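You operate a simulated robot arm through the tools that you are given. There is no shell and no other tool.

The job below is to be done with a simulated two-armed robot. You get a single attempt, and the scene is never put back.

TASK
Fill the jug to its low line, lift it out, fit the hose and run the basin up.
Fine: jug on the deck; hose pushed home with the tap off; basin to the blue line, tap off. Spill under 10 ml, drop nothing. Set down upright: clear jug.
Where things are to end (x, y in the base frame): clear jug within 0.06 m of [-1.7, 1.57].

It is judged by the outcome, as a careful person would: the job done as asked, and still so three seconds after it is handed in. It fails if anything else is knocked over, pushed out of place, dropped, spilled or broken.

THE ROBOT
Two 7-joint arms with two-finger grippers on one trunk, on a base that moves. Base frame: it is fixed to the floor where the robot stands at the start and does not move with it; the origin is under the middle of the robot, x ahead of it, y to its left, z up. Lengths are in m, angles in rad, forces in N, time in s.
The left shoulder is at the start at [0.024, 0.216, 1.106], the right one opposite. With the tool pointing down near the work surface each hand reaches from about 0.1 to 0.74 m from the robot's upright axis, wherever it stands, measured 20 degrees to its own side. Places, roughly: basin [-1.3, 1.3, 0.6]; clear jug [-1.25, 1.25, 0.75]; deck of the sink [-1.6, 1.6, 0.8]; plug [-1.25, 1.25, 0.5]; tap [-1.2, 1.5, 0.5]; yellow hose [-1.5, 1.5, 0.75]. Payload 2.2 kg a hand.
Tool frame (each hand has its own): the origin (TCP) lies between the finger pads and is the grasp point; the fingertips stand 0.019 m ahead of it; z points along the fingers, y is the line along which they close. The gripper opens to 0.116 m; its body begins 0.07 m behind the TCP.
Orientation is told as [roll, pitch, yaw] about the base's x, y, z axes, in that order, counted from this pose: with the fingers straight down and closing along the base's y, the tool's x points along the base's -x, its y along +y and its z along -z.

THE INTERFACE
- The arms move only by the tool step_arm. It takes "left_series", "right_series" or both (then of equal length, played together; a hand with none holds still); each is a list of rows, each a list of 7 numbers: the turn, a rotation vector about the tool's x, y, z in rad, then the shift along the tool's x, y, z in m, then the gripper command, from -1 (fully open) to 1 (shut), values between in proportion. In form: [[wx, wy, wz, x, y, z, jaw], ...]. A call has 1 to 20 rows; each row shifts and turns the commanded pose from where the row before left it, along the tool's axes as they then stand. A row lasts 0.2 s, in which the tool goes at most 0.05 m and 0.15 rad; a call with a longer step from one row to the next is refused whole, and so is a gripper value outside its range. A pose out of reach is approached as far as the arm can. The call stops where the force on the tool passes 90 N (or 10 N more than at its start, if that is more) or the arm is blocked; 0.2 s more then pass. Each finger travels about 0.2035 m/s and halts on what it meets, pressing with about 23 N; the grip force reading is that of the motor and also rises with nothing between the fingers. The clock runs only during rows and for 0.2 s after the last one: add rows that do not move to give the fingers time. It gives the time, the measured TCP pose, the force on the tool (base axes), the opening and the grip force at its end, in the units of the frame above (readings bear some noise), with the torque about the TCP (base axes, N m) and any sound that the robot's microphone picked up, and new pictures: "pictures" is both (left out), scene, wrist or none (wrist: the cameras of the hands that moved).
- Cameras (640 x 400 px; columns grow to the right, rows downward): "scene" is now at [0.1337, -0.0026, 1.2859]; the picture's right is [-0.01, -1.00, 0.00], its down [-0.47, 0.00, -0.88] and it looks along [0.88, -0.00, -0.47] (base axes); focal length 257 px, centre (320, 200). "left" rides on the left gripper at [0.069, 0.015, -0.097] in its tool frame; the picture's right is [-0.21, 0.98, 0.00], its down [-0.76, -0.17, -0.63] and it looks along [-0.62, -0.14, 0.77] (tool axes); focal length 251 px, centre (320, 200). "right" rides on the right gripper at [0.069, -0.015, -0.097] in its tool frame; the picture's right is [0.21, 0.98, 0.00], its down [-0.76, 0.17, -0.63] and it looks along [-0.62, 0.14, 0.77] (tool axes); focal length 251 px, centre (320, 200). There is no depth. A picture from a camera that has moved, and an enlarged one, comes with that camera's place and axes in the base frame and with its lens.
- lift_body(by): moves the trunk up (or, below 0, down) by that many m; the arms and the scene camera ride with it, the base frame stays. It gives what a move gives, with no picture.
- drive_base(legs): drives the robot by 1 to 6 legs, each [ahead, left, turn to the left] in m, m and rad, along the robot's own axes; the way and the turn of a leg run together, so that a leg with both is an arc; at most 1.5 m and 3.142 rad a leg. The arms and the cameras ride along, it lands a little off, and it stops where it bumps. It gives what a move gives, and a new picture of the scene camera.
- pan_tilt(pan, tilt): turns the head with the scene camera to pan (to the left, within 1.396 rad either way) and tilt (down, from -0.506 to 1.204), counted from straight ahead of the robot. It gives what a move gives, and a new picture of the scene camera.
- enlarge(camera, box): a new picture of the part [left, top, right, bottom] of that camera's present view, enlarged. The clock stands still meanwhile.
- hand_in(): hands the job in; it is judged then, once.

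Places have to be worked out from the pictures, the camera data and where the tool is seen. Open the grippers and draw the arms clear of the work before you hand the job in, unless the task says otherwise.

The tools are called after "Request:" as name(argument=value, ...) on one line, values as JSON. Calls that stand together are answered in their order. step_arm: Moves the arms, as the interface text tells. Its arguments: {"type":"object","properties":{"left_series":{"type":"array","items":{"type":"array","items":{"type":"number"}}},"right_series":{"type":"array","items":{"type":"array","items":{"type":"number"}}},"pictures":{"type":"string","enum":["both","scene","wrist","none"]}},"required":[]} The other tools are called the same way: lift_body (by) moves the trunk up or down; drive_base (legs) drives the base; pan_tilt (pan, tilt) turns the head that bears the scene camera; enlarge (camera, box) takes an enlarged picture of a part of a camera's view; hand_in () hands the job in.

At the start:

```text
t: 0.0
left_eef_pos: [0.5741, 0.1989, 1.1445]
left_ee_rot: [-0.001, 0.001, 0.0]
left_force: [0.9, 1.1, -0.7]
left_torque: [-0.01, 0.0, -0.02]
left_grip_width: 0.1159
left_grasp_force: 0.0
right_eef_pos: [0.3809, -0.127, 1.1436]
right_ee_rot: [0.0, 0.001, 0.001]
right_force: [0.5, 0.2, 0.1]
right_torque: [0.0, 0.0, 0.0]
right_grip_width: 0.1162
right_grasp_force: 0.1
trunk travel left (down, up): [-0.25, 0.24]
robot x, y, heading: [0.0009, -0.0006, -0.002]
head pan, tilt (commanded): [-0.005, 0.482]
```

scene: 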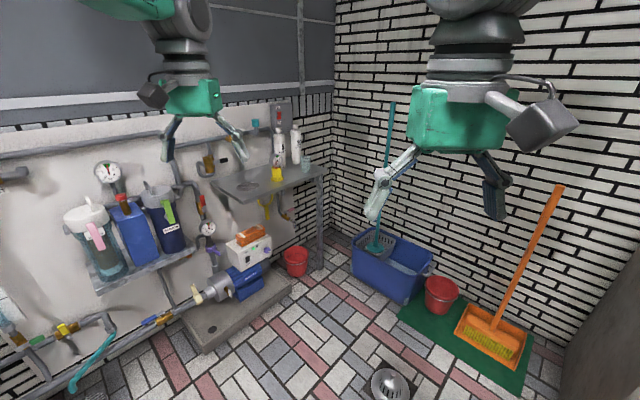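
right: 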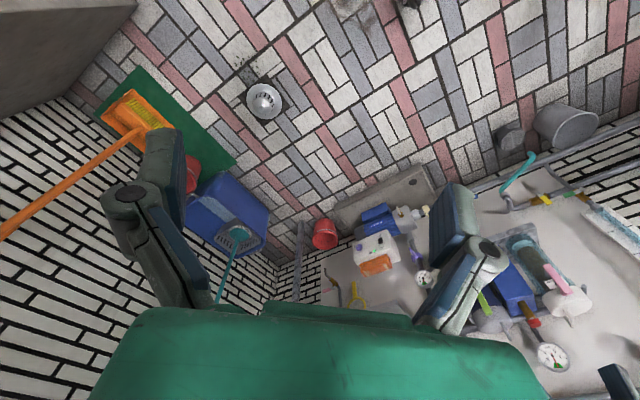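
left: 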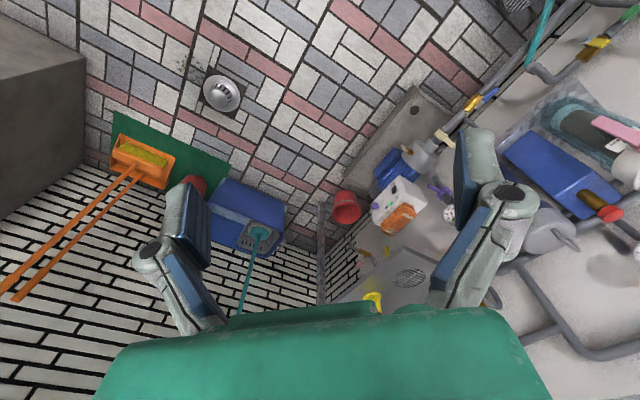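

The sink lies behind me to the left, around [-1.3, 1.3], out of the present view. I turn the head to the left first to see what is around before I drive.

Request:
pan_tilt(pan=1.39, tilt=0.5)

```text
t: 1.5
left_eef_pos: [0.5713, 0.1986, 1.1449]
left_ee_rot: [-0.001, -0.001, -0.001]
left_force: [0.4, -0.3, -0.7]
left_torque: [0.03, 0.03, 0.04]
left_grip_width: 0.1158
left_grasp_force: 0.1
right_eef_pos: [0.377, -0.1262, 1.1459]
right_ee_rot: [0.002, -0.002, 0.0]
right_force: [-0.3, -0.7, 0.2]
right_torque: [-0.01, -0.04, -0.03]
right_grip_width: 0.1159
right_grasp_force: 0.2
trunk travel left (down, up): [-0.25, 0.24]
robot x, y, heading: [-0.002, -0.0016, -0.003]
head pan, tilt (commanded): [1.389, 0.499]
camera scene: at [0.0589, 0.0875, 1.2846], right [0.98, -0.18, 0.0], down [-0.09, -0.47, -0.88], along [0.16, 0.86, -0.48], focal length 257 px, centre (320, 200)
```

scene: 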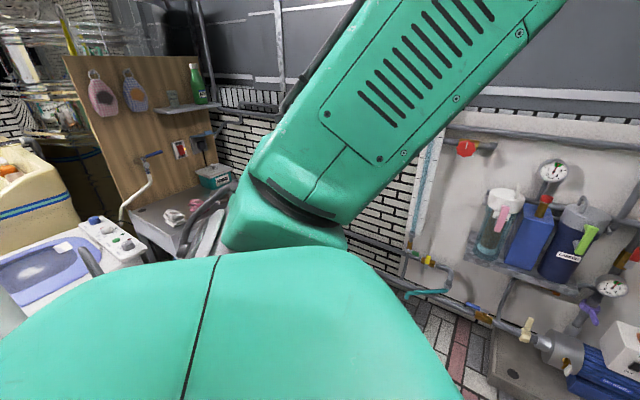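

The left arm hides much of the view; a sink with a wooden back panel and a tap shows at the left. I turn the base to the left in place to face it, with the head straight again.

Request:
pan_tilt(pan=0.0, tilt=0.5)

Request:
drive_base(legs=[[0, 0, 1.2]])

```text
t: 3.1
left_eef_pos: [0.571, 0.1991, 1.1451]
left_ee_rot: [-0.001, -0.002, 0.001]
left_force: [-0.7, 0.2, -0.1]
left_torque: [-0.01, -0.01, 0.0]
left_grip_width: 0.1159
left_grasp_force: 0.0
right_eef_pos: [0.3771, -0.1262, 1.1459]
right_ee_rot: [-0.001, -0.003, 0.001]
right_force: [-0.5, -0.2, -0.3]
right_torque: [-0.03, -0.01, -0.01]
right_grip_width: 0.1159
right_grasp_force: 0.1
trunk travel left (down, up): [-0.25, 0.24]
robot x, y, heading: [0.0028, 0.0016, 0.001]
head pan, tilt (commanded): [0.0, 0.499]
camera scene: at [0.1334, -0.002, 1.2843], right [0.0, -1.0, 0.0], down [-0.48, 0.0, -0.88], along [0.88, 0.0, -0.48], focal length 257 px, centre (320, 200)
```

scene: 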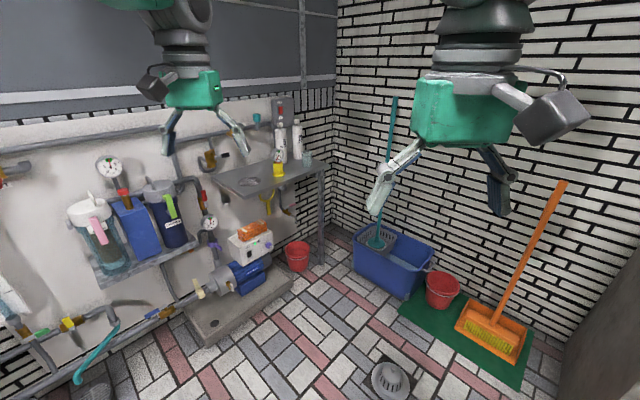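

```text
t: 6.5
left_eef_pos: [0.0087, 0.6047, 1.146]
left_ee_rot: [-0.001, -0.002, 1.224]
left_force: [-0.3, 0.9, 0.6]
left_torque: [0.0, 0.01, -0.03]
left_grip_width: 0.1161
left_grasp_force: 0.0
right_eef_pos: [0.2482, 0.3127, 1.1452]
right_ee_rot: [0.001, -0.002, 1.223]
right_force: [0.1, -0.3, -0.5]
right_torque: [-0.01, 0.01, 0.0]
right_grip_width: 0.116
right_grasp_force: 0.0
trunk travel left (down, up): [-0.25, 0.24]
robot x, y, heading: [-0.0035, 0.0002, 1.224]
head pan, tilt (commanded): [0.0, 0.499]
camera scene: at [0.0452, 0.1236, 1.2843], right [0.94, -0.34, 0.0], down [-0.16, -0.45, -0.88], along [0.3, 0.82, -0.48], focal length 257 px, centre (320, 200)
```

scene: 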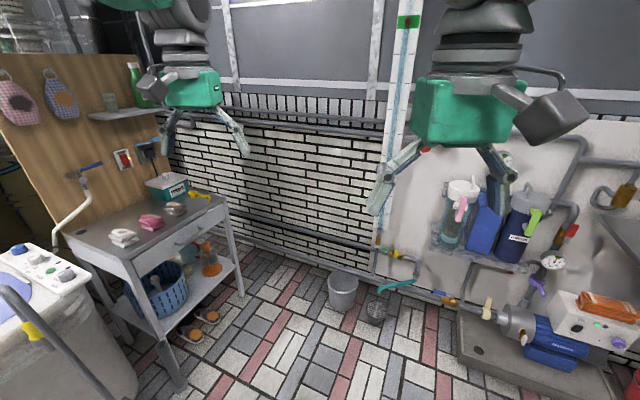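

There is a workbench with a wooden panel and next to it a machine with knobs. I turn further left to face [-1.3, 1.3].

Request:
drive_base(legs=[[0, 0, 0.8]])

```text
t: 9.0
left_eef_pos: [-0.4268, 0.4236, 1.1476]
left_ee_rot: [-0.001, -0.003, 2.025]
left_force: [0.7, -1.0, 0.3]
left_torque: [-0.02, 0.02, 0.02]
left_grip_width: 0.1159
left_grasp_force: 0.2
right_eef_pos: [-0.0502, 0.393, 1.1469]
right_ee_rot: [0.0, -0.004, 2.024]
right_force: [0.8, -0.5, 0.6]
right_torque: [0.0, 0.01, 0.03]
right_grip_width: 0.1161
right_grasp_force: 0.2
trunk travel left (down, up): [-0.25, 0.24]
robot x, y, heading: [0.0006, -0.0032, 2.025]
head pan, tilt (commanded): [0.0, 0.499]
camera scene: at [-0.0587, 0.1182, 1.2843], right [0.9, 0.44, 0.0], down [0.21, -0.43, -0.88], along [-0.38, 0.79, -0.48], focal length 257 px, centre (320, 200)
```

scene: 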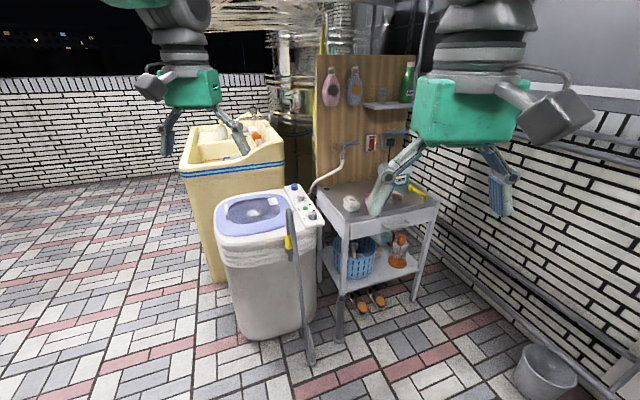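

The yellow tub is the sink; a washing machine stands in front of it to the right. I enlarge it to study it.

Request:
enlarge(camera="scene", box=[160, 80, 340, 290])

Request:
drive_base(legs=[[0, 0, 0.33]])

```text
1.90 times, centred on (250, 185) of scene
camera zoom: at [-0.0587, 0.1182, 1.2843], right [0.9, 0.44, 0.0], down [0.21, -0.43, -0.88], along [-0.38, 0.79, -0.48], focal length 490 px, centre (453, 229)
```

zoom: 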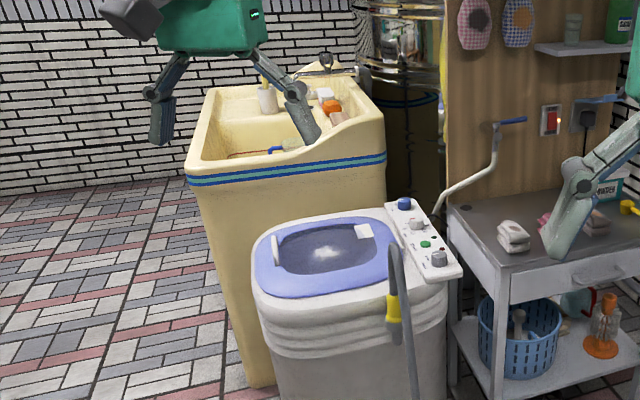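

```text
t: 10.4
left_eef_pos: [-0.5377, 0.261, 1.1486]
left_ee_rot: [0.001, -0.007, 2.357]
left_force: [0.4, -0.2, 0.1]
left_torque: [0.0, 0.06, 0.01]
left_grip_width: 0.1158
left_grasp_force: 0.0
right_eef_pos: [-0.1713, 0.3535, 1.1486]
right_ee_rot: [0.001, -0.008, 2.357]
right_force: [-0.3, 0.6, 0.2]
right_torque: [-0.02, 0.0, -0.01]
right_grip_width: 0.1161
right_grasp_force: 0.1
trunk travel left (down, up): [-0.25, 0.24]
robot x, y, heading: [0.0026, -0.0002, 2.359]
head pan, tilt (commanded): [0.0, 0.499]
camera scene: at [-0.093, 0.0942, 1.2844], right [0.71, 0.71, 0.0], down [0.34, -0.34, -0.88], along [-0.62, 0.62, -0.48], focal length 257 px, centre (320, 200)
```

scene: 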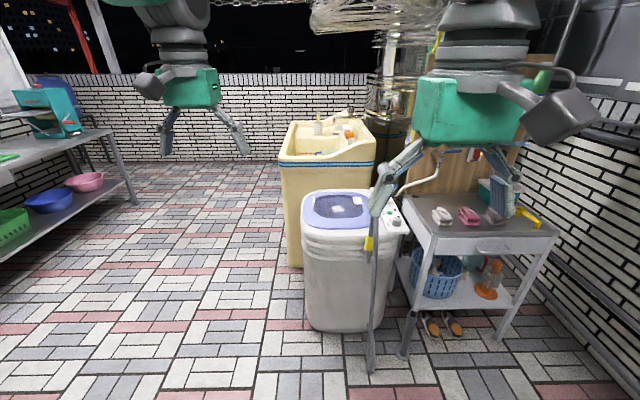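

The tub's front edge runs about from [-1.2, 0.9] to [-0.79, 1.2], with the washer blocking its right half; the left side of the tub looks free. I drive forward-left, staying clear of both, to look from closer.

Request:
drive_base(legs=[[0.85, 0.5, 0]])

Request:
pan_tilt(pan=-0.2, tilt=0.7)

```text
t: 15.6
left_eef_pos: [-1.5032, 0.5093, 1.15]
left_ee_rot: [0.002, -0.008, 2.357]
left_force: [0.0, -0.5, -0.3]
left_torque: [0.02, 0.02, 0.02]
left_grip_width: 0.1159
left_grasp_force: 0.1
right_eef_pos: [-1.1345, 0.6023, 1.1489]
right_ee_rot: [0.003, -0.008, 2.357]
right_force: [-0.1, 0.0, 0.0]
right_torque: [-0.01, 0.03, -0.01]
right_grip_width: 0.1161
right_grasp_force: 0.1
trunk travel left (down, up): [-0.25, 0.24]
robot x, y, heading: [-0.9612, 0.2534, 2.355]
head pan, tilt (commanded): [0.0, 0.499]
camera scene: at [-1.0584, 0.3441, 1.2844], right [0.71, 0.71, 0.0], down [0.34, -0.34, -0.88], along [-0.62, 0.62, -0.48], focal length 257 px, centre (320, 200)
```

scene: 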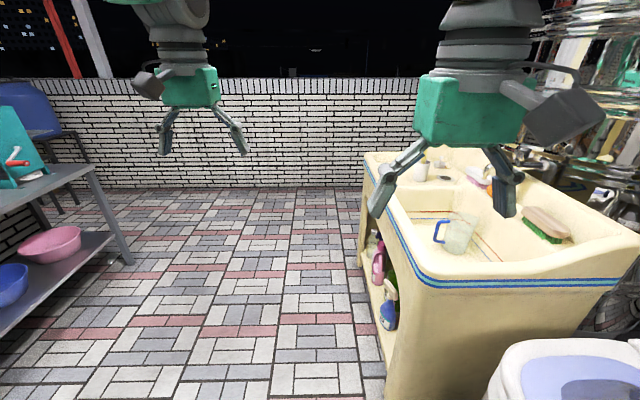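

```text
t: 16.3
left_eef_pos: [-1.4997, 0.506, 1.151]
left_ee_rot: [0.002, -0.01, 2.357]
left_force: [-0.1, 0.2, 0.4]
left_torque: [0.01, -0.02, 0.0]
left_grip_width: 0.1157
left_grasp_force: 0.0
right_eef_pos: [-1.1329, 0.6008, 1.1471]
right_ee_rot: [-0.001, -0.003, 2.357]
right_force: [0.1, -0.4, 0.7]
right_torque: [0.0, -0.02, 0.0]
right_grip_width: 0.1161
right_grasp_force: 0.1
trunk travel left (down, up): [-0.25, 0.24]
robot x, y, heading: [-0.9654, 0.2542, 2.36]
head pan, tilt (commanded): [-0.201, 0.7]
camera scene: at [-1.0416, 0.3499, 1.2667], right [0.83, 0.55, 0.0], down [0.36, -0.54, -0.76], along [-0.42, 0.64, -0.65], focal length 257 px, centre (320, 200)
```

scene: 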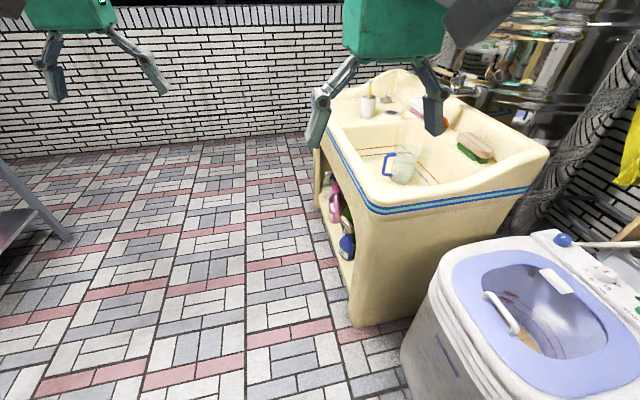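

The tub's axes stand at 45°, with its left side free and the clear jug (blue handle) in the basin. I move forward alongside the left side of the tub, keeping about 0.4 m off, and look right into it.

Request:
drive_base(legs=[[0.6, 0.12, 0]])

Request:
pan_tilt(pan=-0.8, tilt=0.7)

```text
t: 19.8
left_eef_pos: [-2.0022, 0.8551, 1.1495]
left_ee_rot: [-0.001, -0.01, 2.345]
left_force: [1.0, 0.2, 0.0]
left_torque: [0.0, -0.02, 0.01]
left_grip_width: 0.1162
left_grasp_force: 0.1
right_eef_pos: [-1.6344, 0.9442, 1.1474]
right_ee_rot: [0.002, -0.004, 2.349]
right_force: [-0.4, 0.8, 0.6]
right_torque: [-0.03, -0.03, 0.03]
right_grip_width: 0.116
right_grasp_force: 0.1
trunk travel left (down, up): [-0.25, 0.24]
robot x, y, heading: [-1.4691, 0.5902, 2.345]
head pan, tilt (commanded): [-0.201, 0.7]
camera scene: at [-1.5442, 0.693, 1.2667], right [0.84, 0.54, 0.0], down [0.35, -0.54, -0.76], along [-0.41, 0.64, -0.65], focal length 257 px, centre (320, 200)
```

scene: 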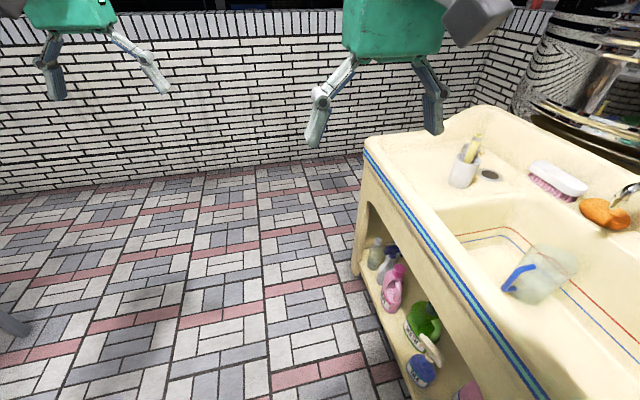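

```text
t: 20.8
left_eef_pos: [-2.0, 0.8526, 1.1528]
left_ee_rot: [0.0, -0.012, 2.346]
left_force: [0.0, 1.0, 0.0]
left_torque: [0.0, -0.05, -0.01]
left_grip_width: 0.1162
left_grasp_force: 0.0
right_eef_pos: [-1.6343, 0.9426, 1.1441]
right_ee_rot: [-0.002, 0.004, 2.347]
right_force: [-0.2, 1.0, 0.3]
right_torque: [-0.02, -0.01, -0.02]
right_grip_width: 0.1159
right_grasp_force: 0.2
trunk travel left (down, up): [-0.25, 0.24]
robot x, y, heading: [-1.468, 0.5922, 2.346]
head pan, tilt (commanded): [-0.799, 0.7]
camera scene: at [-1.4966, 0.7063, 1.2667], right [1.0, -0.02, 0.0], down [-0.01, -0.65, -0.76], along [0.02, 0.76, -0.65], focal length 257 px, centre (320, 200)
```

scene: 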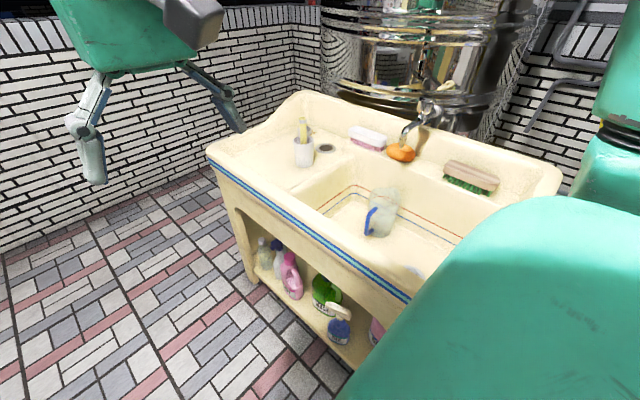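

Now I see the whole tub: jug in the basin, tap over its right wall, a cup on the deck. I enlarge to identify the tap, hose and lines.

Request:
enlarge(camera="scene", box=[280, 80, 440, 180])

Request:
enlarge(camera="scene", box=[300, 160, 480, 272])

```text
4.00 times, centred on (360, 130) of scene
camera zoom: at [-1.4966, 0.7063, 1.2667], right [1.0, -0.02, 0.0], down [-0.01, -0.65, -0.76], along [0.02, 0.76, -0.65], focal length 1030 px, centre (160, 480)
```

zoom: 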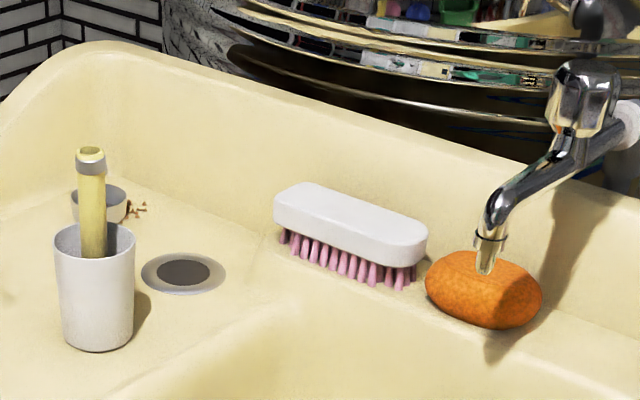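

```text
3.56 times, centred on (390, 216) of scene
camera zoom: at [-1.4966, 0.7063, 1.2667], right [1.0, -0.02, 0.0], down [-0.01, -0.65, -0.76], along [0.02, 0.76, -0.65], focal length 915 px, centre (71, 143)
```

zoom: 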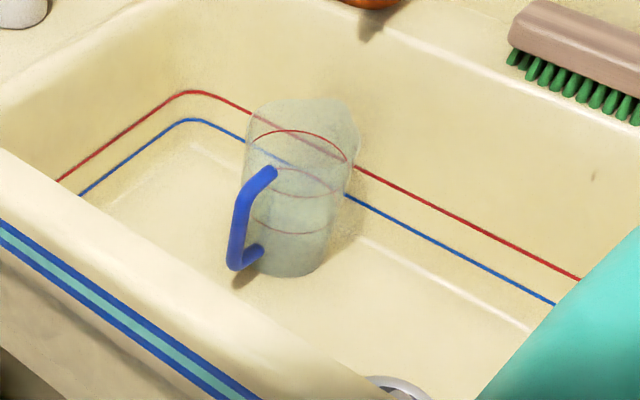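

The yellow hose stands in the white cup on the deck, the tap arches over the right side of the basin at about [-1.2, 1.45, 0.95], and the jug stands upright in the basin. I turn right in place to face the tub from its left side; the arms sweep well above it at z 1.13.

Request:
pan_tilt(pan=0.0, tilt=1.2)

Request:
drive_base(legs=[[0, 0.08, 0], [0, 0, -0.78]])

```text
t: 21.9
left_eef_pos: [-1.9998, 0.8521, 1.1523]
left_ee_rot: [-0.002, -0.014, 2.344]
left_force: [-0.4, 0.3, 0.0]
left_torque: [-0.02, 0.0, -0.05]
left_grip_width: 0.1159
left_grasp_force: 0.0
right_eef_pos: [-1.6338, 0.9427, 1.1447]
right_ee_rot: [-0.002, 0.003, 2.347]
right_force: [1.3, 0.3, -0.1]
right_torque: [-0.02, 0.01, -0.02]
right_grip_width: 0.1159
right_grasp_force: 0.1
trunk travel left (down, up): [-0.25, 0.24]
robot x, y, heading: [-1.4697, 0.592, 2.346]
head pan, tilt (commanded): [0.0, 1.201]
camera scene: at [-1.5376, 0.6612, 1.2308], right [0.71, 0.7, 0.0], down [0.65, -0.67, -0.36], along [-0.25, 0.26, -0.93], focal length 257 px, centre (320, 200)
```

scene: 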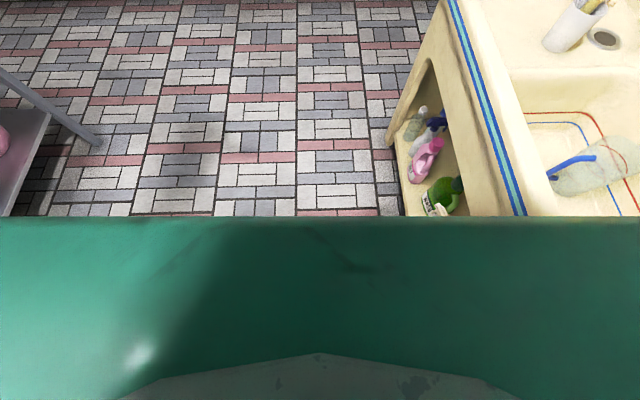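

```text
t: 25.0
left_eef_pos: [-1.7247, 1.094, 1.1525]
left_ee_rot: [0.0, -0.013, 1.573]
left_force: [0.7, 0.5, 0.3]
left_torque: [-0.01, 0.02, -0.01]
left_grip_width: 0.1159
left_grasp_force: 0.0
right_eef_pos: [-1.3998, 0.9011, 1.1471]
right_ee_rot: [0.002, -0.004, 1.575]
right_force: [-0.3, 0.5, 0.4]
right_torque: [0.03, 0.0, 0.02]
right_grip_width: 0.1164
right_grasp_force: 0.1
trunk travel left (down, up): [-0.25, 0.24]
robot x, y, heading: [-1.5239, 0.5352, 1.574]
head pan, tilt (commanded): [0.0, 1.201]
camera scene: at [-1.5024, 0.6333, 1.2302], right [1.0, 0.0, -0.02], down [-0.01, -0.93, -0.36], along [-0.02, 0.36, -0.93], focal length 257 px, centre (320, 200)
```

scene: 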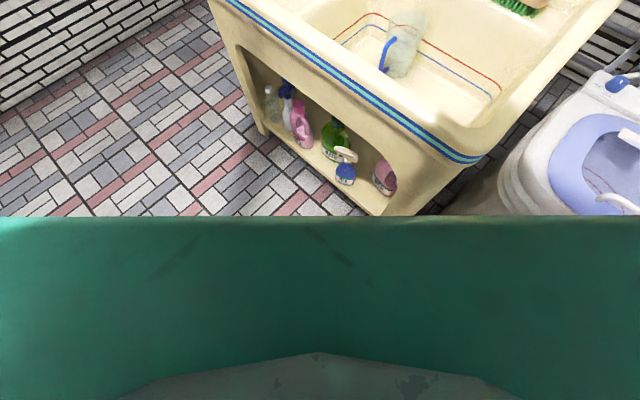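

The turn is clear of the tub. I finish the turn to heading 0.785 and slide left along the tub so that basin, tap and deck are all ahead.

Request:
drive_base(legs=[[0, 0, -0.785], [0, 0.45, 0]])

Request:
pan_tilt(pan=0.0, tilt=0.65)

```text
t: 29.8
left_eef_pos: [-1.6011, 1.3984, 1.1528]
left_ee_rot: [-0.009, -0.018, 0.778]
left_force: [-0.5, 0.2, 0.0]
left_torque: [-0.04, -0.04, -0.04]
left_grip_width: 0.1162
left_grasp_force: 0.1
right_eef_pos: [-1.5112, 1.0335, 1.1434]
right_ee_rot: [-0.007, 0.013, 0.784]
right_force: [0.3, 0.2, -0.5]
right_torque: [0.01, -0.02, -0.02]
right_grip_width: 0.116
right_grasp_force: 0.0
trunk travel left (down, up): [-0.25, 0.24]
robot x, y, heading: [-1.8476, 0.8602, 0.78]
head pan, tilt (commanded): [0.0, 1.201]
camera scene: at [-1.7886, 0.9385, 1.2305], right [0.71, -0.71, 0.01], down [-0.66, -0.66, -0.36], along [0.26, 0.25, -0.93], focal length 257 px, centre (320, 200)
```

scene: 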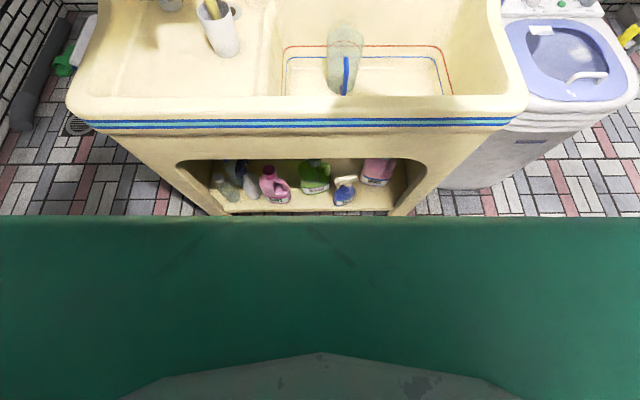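

```text
t: 30.8
left_eef_pos: [-1.5659, 1.3572, 1.1613]
left_ee_rot: [0.032, -0.022, 0.773]
left_force: [1.8, -1.4, -0.4]
left_torque: [0.15, 0.17, 0.02]
left_grip_width: 0.1161
left_grasp_force: 0.1
right_eef_pos: [-1.4769, 0.994, 1.1347]
right_ee_rot: [0.032, 0.028, 0.783]
right_force: [0.5, -1.3, -0.3]
right_torque: [0.07, 0.07, -0.03]
right_grip_width: 0.1158
right_grasp_force: 0.1
trunk travel left (down, up): [-0.25, 0.24]
robot x, y, heading: [-1.8394, 0.8562, 0.778]
head pan, tilt (commanded): [0.0, 0.649]
camera scene: at [-1.7393, 0.9318, 1.271], right [0.7, -0.71, -0.01], down [-0.44, -0.42, -0.8], along [0.56, 0.57, -0.61], focal length 257 px, centre (320, 200)
```

scene: 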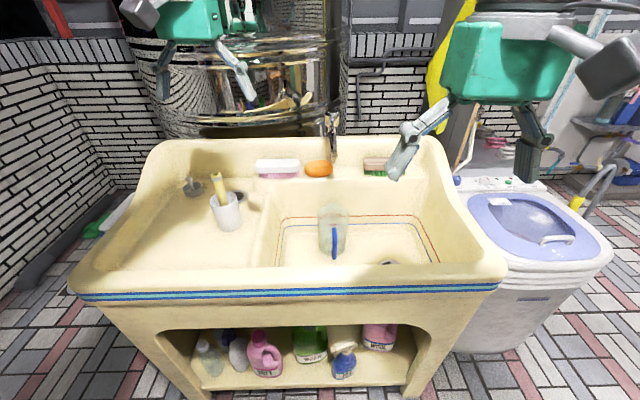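

This is the real front of the tub: deck on the left, basin on the right, tap on the back ledge. I enlarge the tap, the jug and the cup.

Request:
enlarge(camera="scene", box=[240, 100, 400, 200])

Request:
enlarge(camera="scene", box=[260, 180, 440, 292])

Request:
enlarge(camera="scene", box=[160, 150, 280, 225])

```text
4.00 times, centred on (320, 150) of scene
camera zoom: at [-1.7393, 0.9318, 1.271], right [0.7, -0.71, -0.01], down [-0.44, -0.42, -0.8], along [0.56, 0.57, -0.61], focal length 1030 px, centre (320, 400)
```

zoom: 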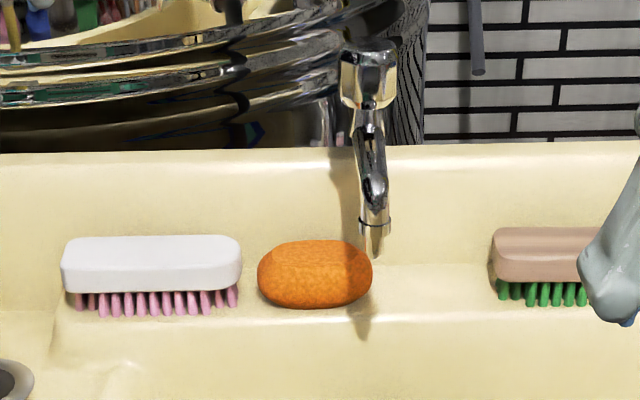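

```text
3.56 times, centred on (350, 236) of scene
camera zoom: at [-1.7393, 0.9318, 1.271], right [0.7, -0.71, -0.01], down [-0.44, -0.42, -0.8], along [0.56, 0.57, -0.61], focal length 915 px, centre (213, 72)
```

zoom: 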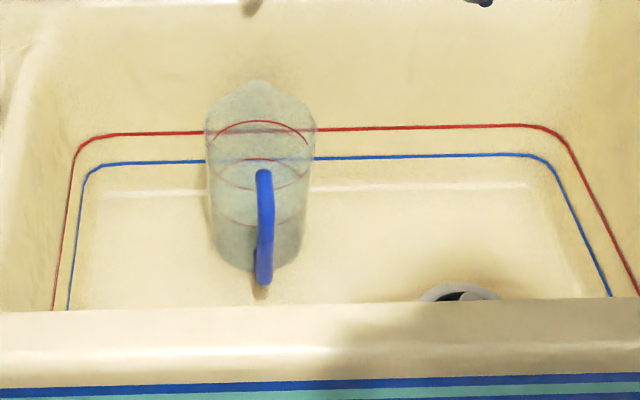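

```text
5.33 times, centred on (220, 188) of scene
camera zoom: at [-1.7393, 0.9318, 1.271], right [0.7, -0.71, -0.01], down [-0.44, -0.42, -0.8], along [0.56, 0.57, -0.61], focal length 1373 px, centre (853, 267)
```

zoom: 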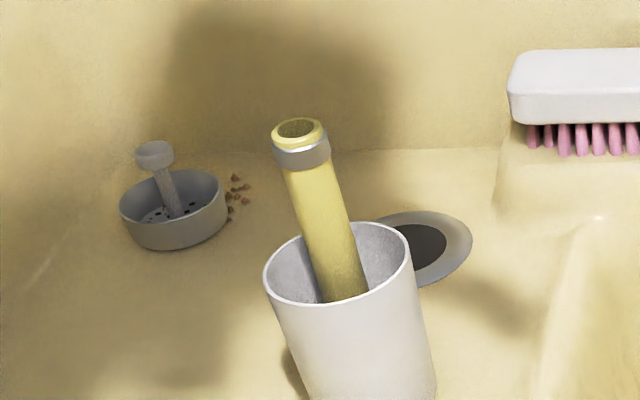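

The tap's spout tip triangulates to about [-1.237, 1.382, 0.89], its knob top to [-1.18, 1.443, 1.018], and the jug's axis to about [-1.265, 1.355], nearly under the spout. I move a little closer and to the left, so that the right shoulder lines up with the tap.

Request:
drive_base(legs=[[0.1, 0.1, 0]])

Request:
pan_tilt(pan=-0.2, tilt=0.9)

```text
t: 32.1
left_eef_pos: [-1.6, 1.5358, 1.1555]
left_ee_rot: [-0.004, -0.017, 0.781]
left_force: [-1.0, 0.7, 0.5]
left_torque: [-0.01, -0.03, -0.03]
left_grip_width: 0.116
left_grasp_force: 0.0
right_eef_pos: [-1.5101, 1.1697, 1.1437]
right_ee_rot: [-0.001, 0.011, 0.788]
right_force: [0.2, 0.3, 0.8]
right_torque: [0.02, 0.0, -0.01]
right_grip_width: 0.116
right_grasp_force: 0.1
trunk travel left (down, up): [-0.25, 0.24]
robot x, y, heading: [-1.8512, 1.002, 0.783]
head pan, tilt (commanded): [0.0, 0.649]
camera scene: at [-1.7471, 1.0829, 1.2708], right [0.7, -0.71, -0.01], down [-0.44, -0.42, -0.79], along [0.56, 0.56, -0.61], focal length 257 px, centre (320, 200)
```

scene: 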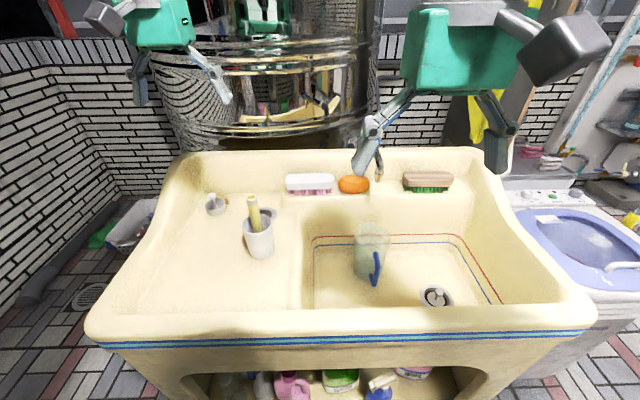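

```text
t: 32.9
left_eef_pos: [-1.5931, 1.5245, 1.1574]
left_ee_rot: [0.004, -0.021, 0.778]
left_force: [0.9, -0.6, 0.8]
left_torque: [0.04, 0.08, 0.02]
left_grip_width: 0.1161
left_grasp_force: 0.1
right_eef_pos: [-1.5053, 1.1585, 1.1435]
right_ee_rot: [0.007, 0.009, 0.787]
right_force: [0.0, -1.6, -0.5]
right_torque: [0.07, 0.0, 0.0]
right_grip_width: 0.1159
right_grasp_force: 0.0
trunk travel left (down, up): [-0.25, 0.24]
robot x, y, heading: [-1.8442, 1.0004, 0.784]
head pan, tilt (commanded): [-0.201, 0.901]
camera scene: at [-1.726, 1.0421, 1.2494], right [0.55, -0.84, -0.03], down [-0.67, -0.42, -0.61], along [0.5, 0.36, -0.79], focal length 257 px, centre (320, 200)
```

scene: 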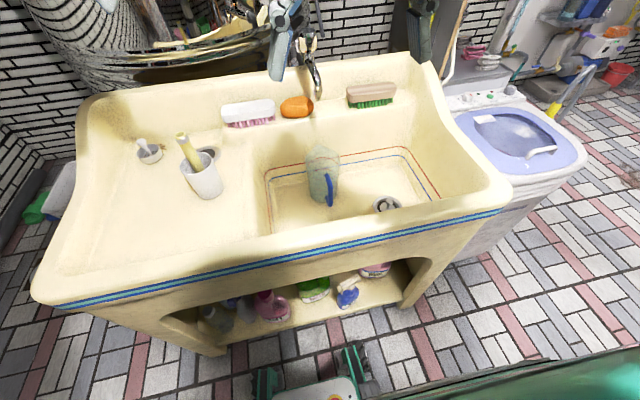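

The base front shows at the bottom of the picture, about 0.1 m from the tub. I zoom in on the drain, the jug and the tap from here.

Request:
enlarge(camera="scene", box=[340, 170, 440, 232])

Request:
enlarge(camera="scene", box=[280, 130, 376, 190])

Request:
enlarge(camera="scene", box=[260, 30, 356, 130])

```text
6.40 times, centred on (390, 201) of scene
camera zoom: at [-1.726, 1.0421, 1.2494], right [0.55, -0.84, -0.03], down [-0.67, -0.42, -0.61], along [0.5, 0.36, -0.79], focal length 1648 px, centre (-128, 194)
```

zoom: 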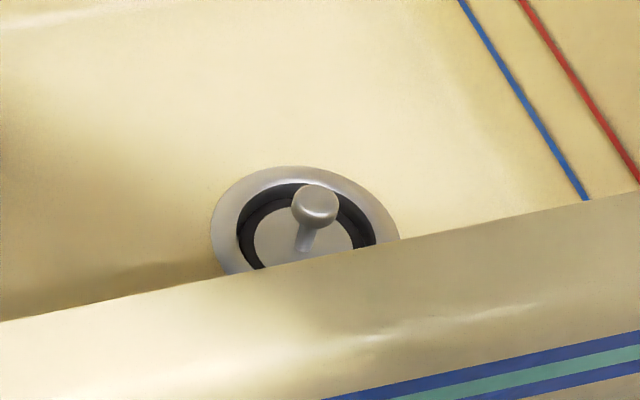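

```text
6.67 times, centred on (328, 160) of scene
camera zoom: at [-1.726, 1.0421, 1.2494], right [0.55, -0.84, -0.03], down [-0.67, -0.42, -0.61], along [0.5, 0.36, -0.79], focal length 1716 px, centre (267, 467)
```

zoom: 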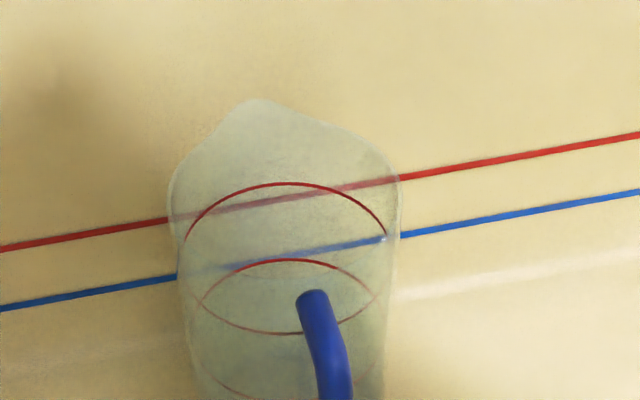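

```text
4.00 times, centred on (308, 80) of scene
camera zoom: at [-1.726, 1.0421, 1.2494], right [0.55, -0.84, -0.03], down [-0.67, -0.42, -0.61], along [0.5, 0.36, -0.79], focal length 1030 px, centre (368, 680)
```

zoom: 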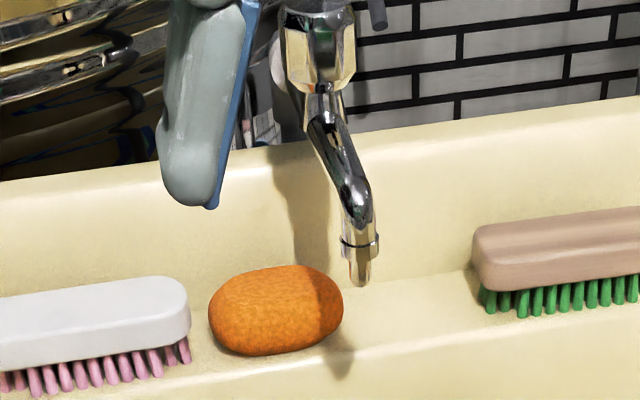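

The basin drain holds a plug with a stem, with a dark ring around it that I want to check closer. The jug has two lines, the low one at about z 0.64, and its axis is near [-1.262, 1.359], about 3.5 cm short of the spout tip. I creep 6 cm closer with the base.

Request:
drive_base(legs=[[0.06, 0.0, 0]])

Request:
pan_tilt(pan=-0.2, tilt=0.8)

```text
t: 33.9
left_eef_pos: [-1.5791, 1.5923, 1.1515]
left_ee_rot: [-0.023, -0.02, 0.782]
left_force: [-0.4, 0.6, -0.3]
left_torque: [-0.02, -0.04, -0.02]
left_grip_width: 0.116
left_grasp_force: 0.1
right_eef_pos: [-1.4899, 1.2269, 1.1491]
right_ee_rot: [-0.021, 0.003, 0.79]
right_force: [-0.5, 1.4, 0.2]
right_torque: [-0.04, -0.03, 0.03]
right_grip_width: 0.1159
right_grasp_force: 0.1
trunk travel left (down, up): [-0.25, 0.24]
robot x, y, heading: [-1.8099, 1.0498, 0.783]
head pan, tilt (commanded): [-0.201, 0.901]
camera scene: at [-1.7096, 1.1075, 1.2505], right [0.55, -0.84, -0.01], down [-0.66, -0.43, -0.62], along [0.51, 0.34, -0.79], focal length 257 px, centre (320, 200)
```

scene: 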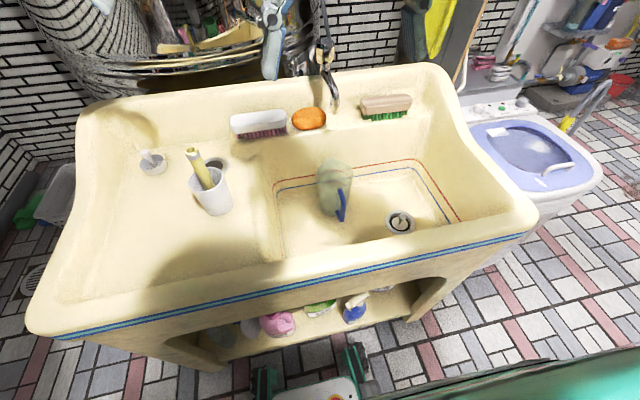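

```text
t: 34.5
left_eef_pos: [-1.5524, 1.5669, 1.1559]
left_ee_rot: [0.001, -0.019, 0.778]
left_force: [3.5, -2.4, 0.5]
left_torque: [0.18, 0.3, -0.02]
left_grip_width: 0.116
left_grasp_force: 0.0
right_eef_pos: [-1.4624, 1.2024, 1.1443]
right_ee_rot: [0.006, 0.008, 0.788]
right_force: [2.5, -1.8, 0.8]
right_torque: [0.22, 0.24, 0.0]
right_grip_width: 0.116
right_grasp_force: 0.1
trunk travel left (down, up): [-0.25, 0.24]
robot x, y, heading: [-1.8008, 1.0387, 0.78]
head pan, tilt (commanded): [-0.201, 0.799]
camera scene: at [-1.6724, 1.0822, 1.2566], right [0.55, -0.84, -0.03], down [-0.62, -0.38, -0.69], along [0.56, 0.4, -0.73], focal length 257 px, centre (320, 200)
```

scene: 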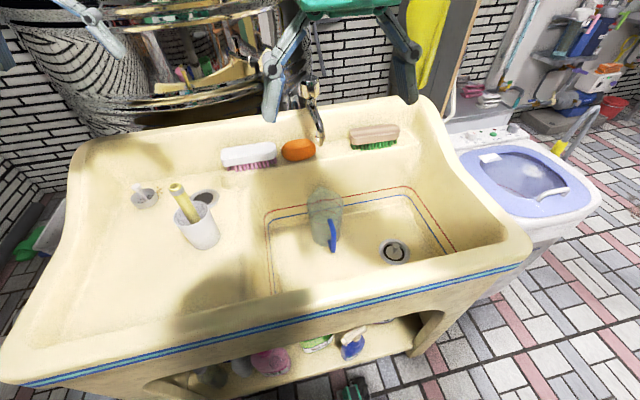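

The robot has settled near [-1.80, 1.04]. I take the right wrist camera's view, which costs no time, to check the plug and jug from another angle.

Request:
enlarge(camera="right", box=[0, 0, 640, 400])

Request:
enlarge(camera="scene", box=[364, 225, 424, 275])

Request:
enlarge(camera="left", box=[0, 0, 640, 400])

```text
1.00 times, centred on (320, 200) of right (not enlarged: the box is as wide or as high as the picture)
camera zoom: at [-1.4994, 1.1419, 1.2415], right [-0.84, 0.54, 0.01], down [0.42, 0.65, 0.63], along [0.33, 0.53, -0.78], focal length 251 px, centre (320, 200)
```

zoom: 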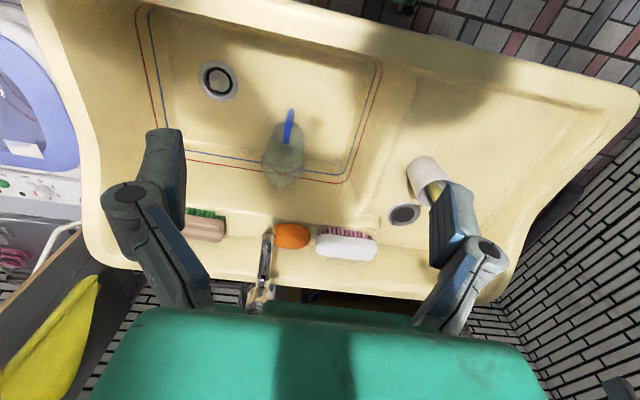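

```text
8.00 times, centred on (394, 250) of scene
camera zoom: at [-1.6724, 1.0822, 1.2566], right [0.55, -0.84, -0.03], down [-0.62, -0.38, -0.69], along [0.56, 0.4, -0.73], focal length 2060 px, centre (-272, -200)
```

zoom: 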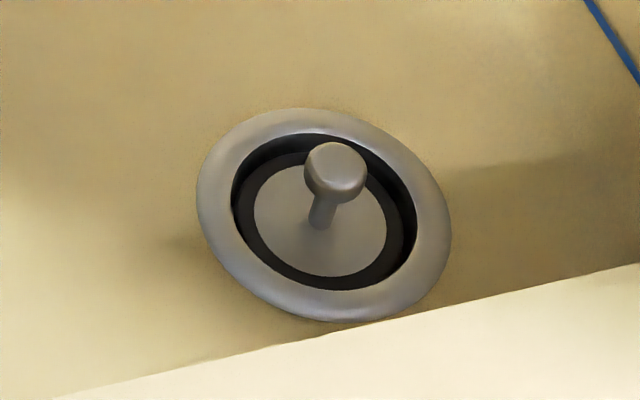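

```text
1.00 times, centred on (320, 200) of left (not enlarged: the box is as wide or as high as the picture)
camera zoom: at [-1.6141, 1.5276, 1.2518], right [-0.53, 0.85, 0.0], down [0.65, 0.4, 0.65], along [0.55, 0.35, -0.76], focal length 251 px, centre (320, 200)
```

zoom: 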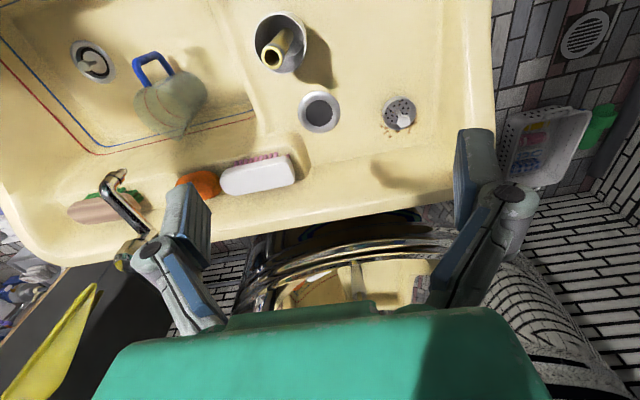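

The plug looks seated, a plate with a black rubber ring recessed in the drain. I zoom with the wrist cameras on tap and jug to check the alignment of spout and jug.

Request:
enlarge(camera="right", box=[220, 90, 380, 310])

Request:
enlarge(camera="left", box=[60, 20, 260, 280])

Request:
enlarge(camera="scene", box=[270, 60, 370, 150])

Request:
enlarge(camera="scene", box=[280, 170, 376, 255])

```text
1.82 times, centred on (300, 200) of right
camera zoom: at [-1.4994, 1.1419, 1.2415], right [-0.84, 0.54, 0.01], down [0.42, 0.65, 0.63], along [0.33, 0.53, -0.78], focal length 457 px, centre (356, 200)
```

zoom: 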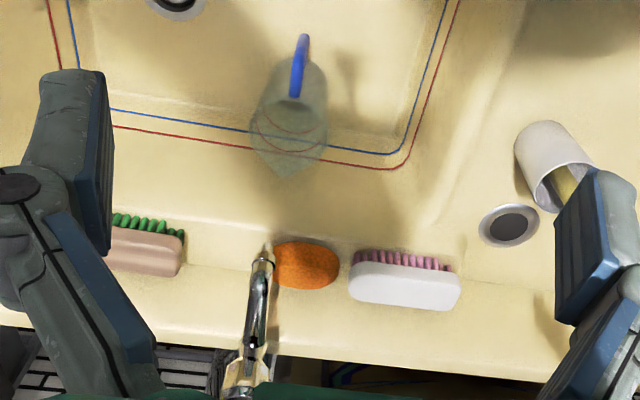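

```text
1.54 times, centred on (160, 150) of left
camera zoom: at [-1.6141, 1.5276, 1.2518], right [-0.53, 0.85, 0.0], down [0.65, 0.4, 0.65], along [0.55, 0.35, -0.76], focal length 387 px, centre (566, 277)
```

zoom: 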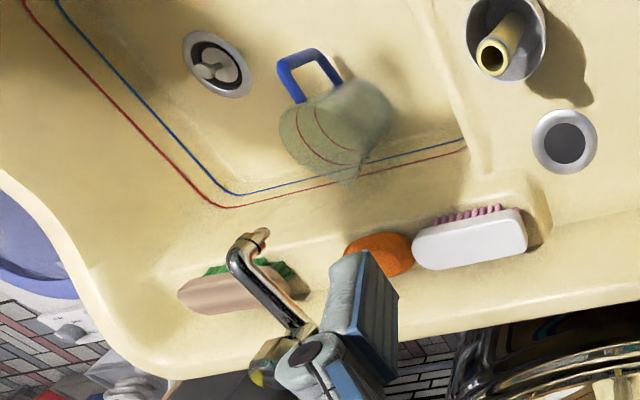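

```text
4.44 times, centred on (320, 105) of scene
camera zoom: at [-1.6724, 1.0822, 1.2566], right [0.55, -0.84, -0.03], down [-0.62, -0.38, -0.69], along [0.56, 0.4, -0.73], focal length 1144 px, centre (320, 622)
```

zoom: 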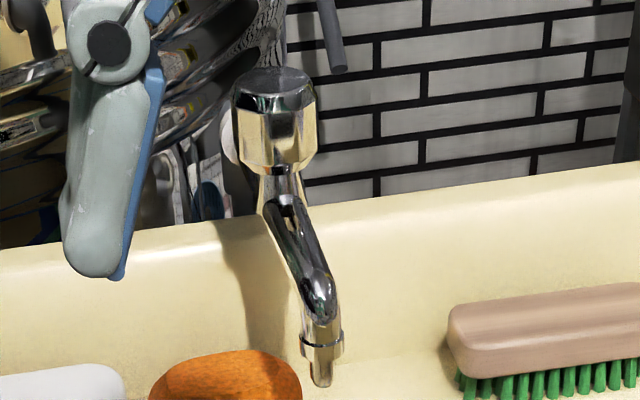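

```text
4.71 times, centred on (328, 212) of scene
camera zoom: at [-1.6724, 1.0822, 1.2566], right [0.55, -0.84, -0.03], down [-0.62, -0.38, -0.69], along [0.56, 0.4, -0.73], focal length 1212 px, centre (282, 141)
```

zoom: 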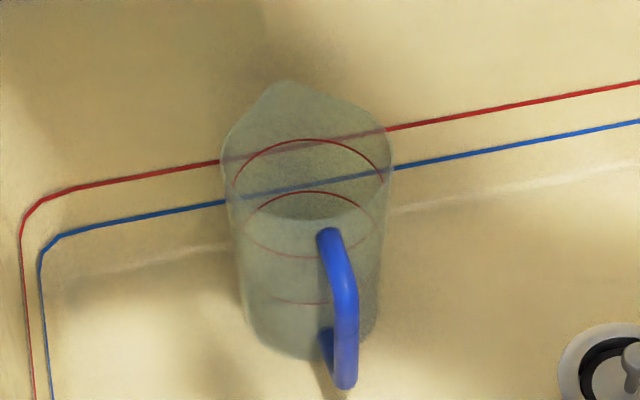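

Spout tip confirmed near [-1.237, 1.379, 0.89]; the jug's lip faces it, so the stream would fall inside the jug but off-centre towards the lip. I tilt the right tool 25° forward and bring it over the near side of the jug to rehearse the grasp while the jug is empty.

Request:
step_arm(right_series=[[0, -0.145, 0, 0, 0, 0, -1], [0, -0.145, 0, 0, 0, 0, -1], [0, -0.146, 0, 0, 0, 0, -1], [0, 0, 0, -0.0082, -0.005, 0.0395, -1], [0, 0, 0, -0.0082, -0.005, 0.0395, -1], [0, 0, 0, -0.0082, -0.005, 0.0395, -1], [0, 0, 0, -0.0082, -0.005, 0.0395, -1], [0, 0, 0, -0.0082, -0.005, 0.0395, -1], [0, 0, 0, -0.0082, -0.005, 0.0395, -1], [0, 0, 0, 0, 0, 0, -1]], pictures="both")

```text
t: 36.9
left_eef_pos: [-1.568, 1.572, 1.16]
left_ee_rot: [-0.003, -0.025, 0.78]
left_force: [1.1, -1.3, -0.3]
left_torque: [0.14, 0.14, 0.01]
left_grip_width: 0.1161
left_grasp_force: 0.1
right_eef_pos: [-1.3548, 1.2889, 0.9536]
right_ee_rot: [0.005, -0.438, 0.784]
right_force: [1.1, -1.3, 0.2]
right_torque: [0.12, 0.08, 0.08]
right_grip_width: 0.1159
right_grasp_force: 0.1
trunk travel left (down, up): [-0.25, 0.24]
robot x, y, heading: [-1.8109, 1.0503, 0.778]
head pan, tilt (commanded): [-0.201, 0.799]
stopped in row 10 (right hand): the arm was blocked; the commanded pose is now the measured one
camera scene: at [-1.7099, 1.1146, 1.2584], right [0.55, -0.84, -0.01], down [-0.6, -0.39, -0.69], along [0.58, 0.38, -0.72], focal length 257 px, centre (320, 200)
camera right: at [-1.4163, 1.2039, 1.0118], right [-0.83, 0.55, -0.09], down [0.18, 0.41, 0.89], along [0.53, 0.73, -0.44], focal length 251 px, centre (320, 200)
```

scene: 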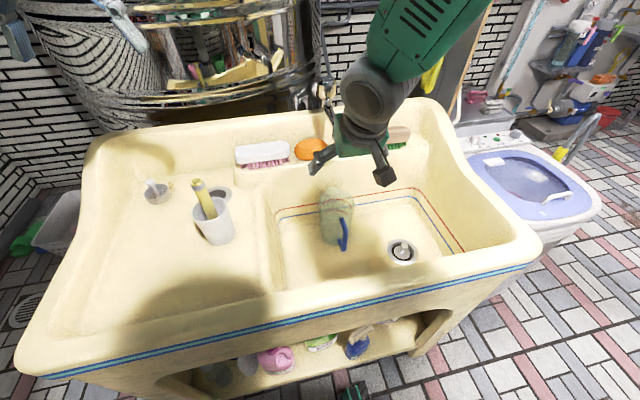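
right: 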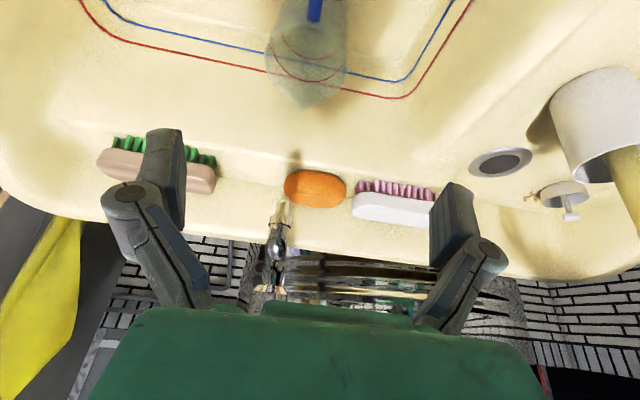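

The arm is over the near side of the jug; the measured pose is off by about 1.5 cm from what I commanded, and the robot seems to sway after moves. I wait a moment without moving to see where it settles.

Request:
step_arm(right_series=[[0, 0, 0, 0, 0, 0, -1], [0, 0, 0, 0, 0, 0, -1], [0, 0, 0, 0, 0, 0, -1], [0, 0, 0, 0, 0, 0, -1], [0, 0, 0, 0, 0, 0, -1]], pictures="none")

Request:
step_arm(right_series=[[0, 0, 0, 0, 0, 0, -1], [0, 0, 0, 0, 0, 0, -1], [0, 0, 0, 0, 0, 0, -1]], pictures="both")

```text
t: 38.1
left_eef_pos: [-1.5959, 1.6008, 1.1537]
left_ee_rot: [-0.034, -0.022, 0.785]
left_force: [-0.3, 0.3, 0.1]
left_torque: [-0.01, -0.03, 0.01]
left_grip_width: 0.1159
left_grasp_force: 0.1
right_eef_pos: [-1.3787, 1.3143, 0.9551]
right_ee_rot: [-0.03, -0.439, 0.803]
right_force: [-0.6, 0.0, 0.9]
right_torque: [0.0, -0.02, -0.03]
right_grip_width: 0.1162
right_grasp_force: 0.1
trunk travel left (down, up): [-0.25, 0.24]
robot x, y, heading: [-1.8172, 1.0568, 0.779]
head pan, tilt (commanded): [-0.201, 0.799]
```

```text
t: 38.9
left_eef_pos: [-1.5843, 1.5898, 1.1546]
left_ee_rot: [-0.02, -0.022, 0.782]
left_force: [0.7, 0.9, 0.5]
left_torque: [-0.04, 0.01, 0.0]
left_grip_width: 0.1159
left_grasp_force: 0.0
right_eef_pos: [-1.3684, 1.3029, 0.9543]
right_ee_rot: [-0.017, -0.439, 0.796]
right_force: [-0.1, -0.3, -0.5]
right_torque: [0.05, -0.03, 0.02]
right_grip_width: 0.116
right_grasp_force: 0.0
trunk travel left (down, up): [-0.25, 0.24]
robot x, y, heading: [-1.813, 1.0531, 0.776]
head pan, tilt (commanded): [-0.201, 0.799]
camera scene: at [-1.7008, 1.1063, 1.2577], right [0.55, -0.84, -0.02], down [-0.61, -0.38, -0.69], along [0.57, 0.39, -0.72], focal length 257 px, centre (320, 200)
camera right: at [-1.4301, 1.2193, 1.0131], right [-0.83, 0.55, -0.11], down [0.17, 0.42, 0.89], along [0.53, 0.72, -0.44], focal length 251 px, centre (320, 200)
```

scene: 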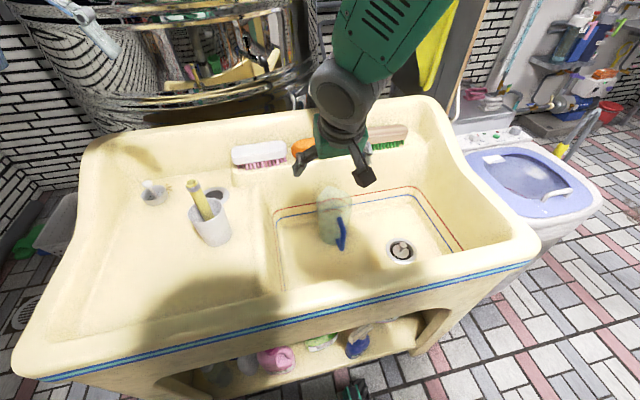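
right: 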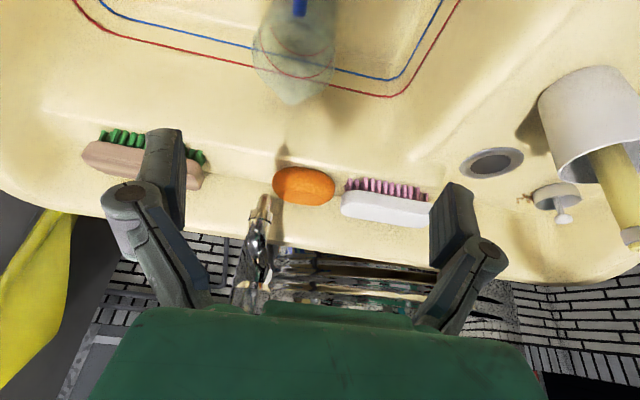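

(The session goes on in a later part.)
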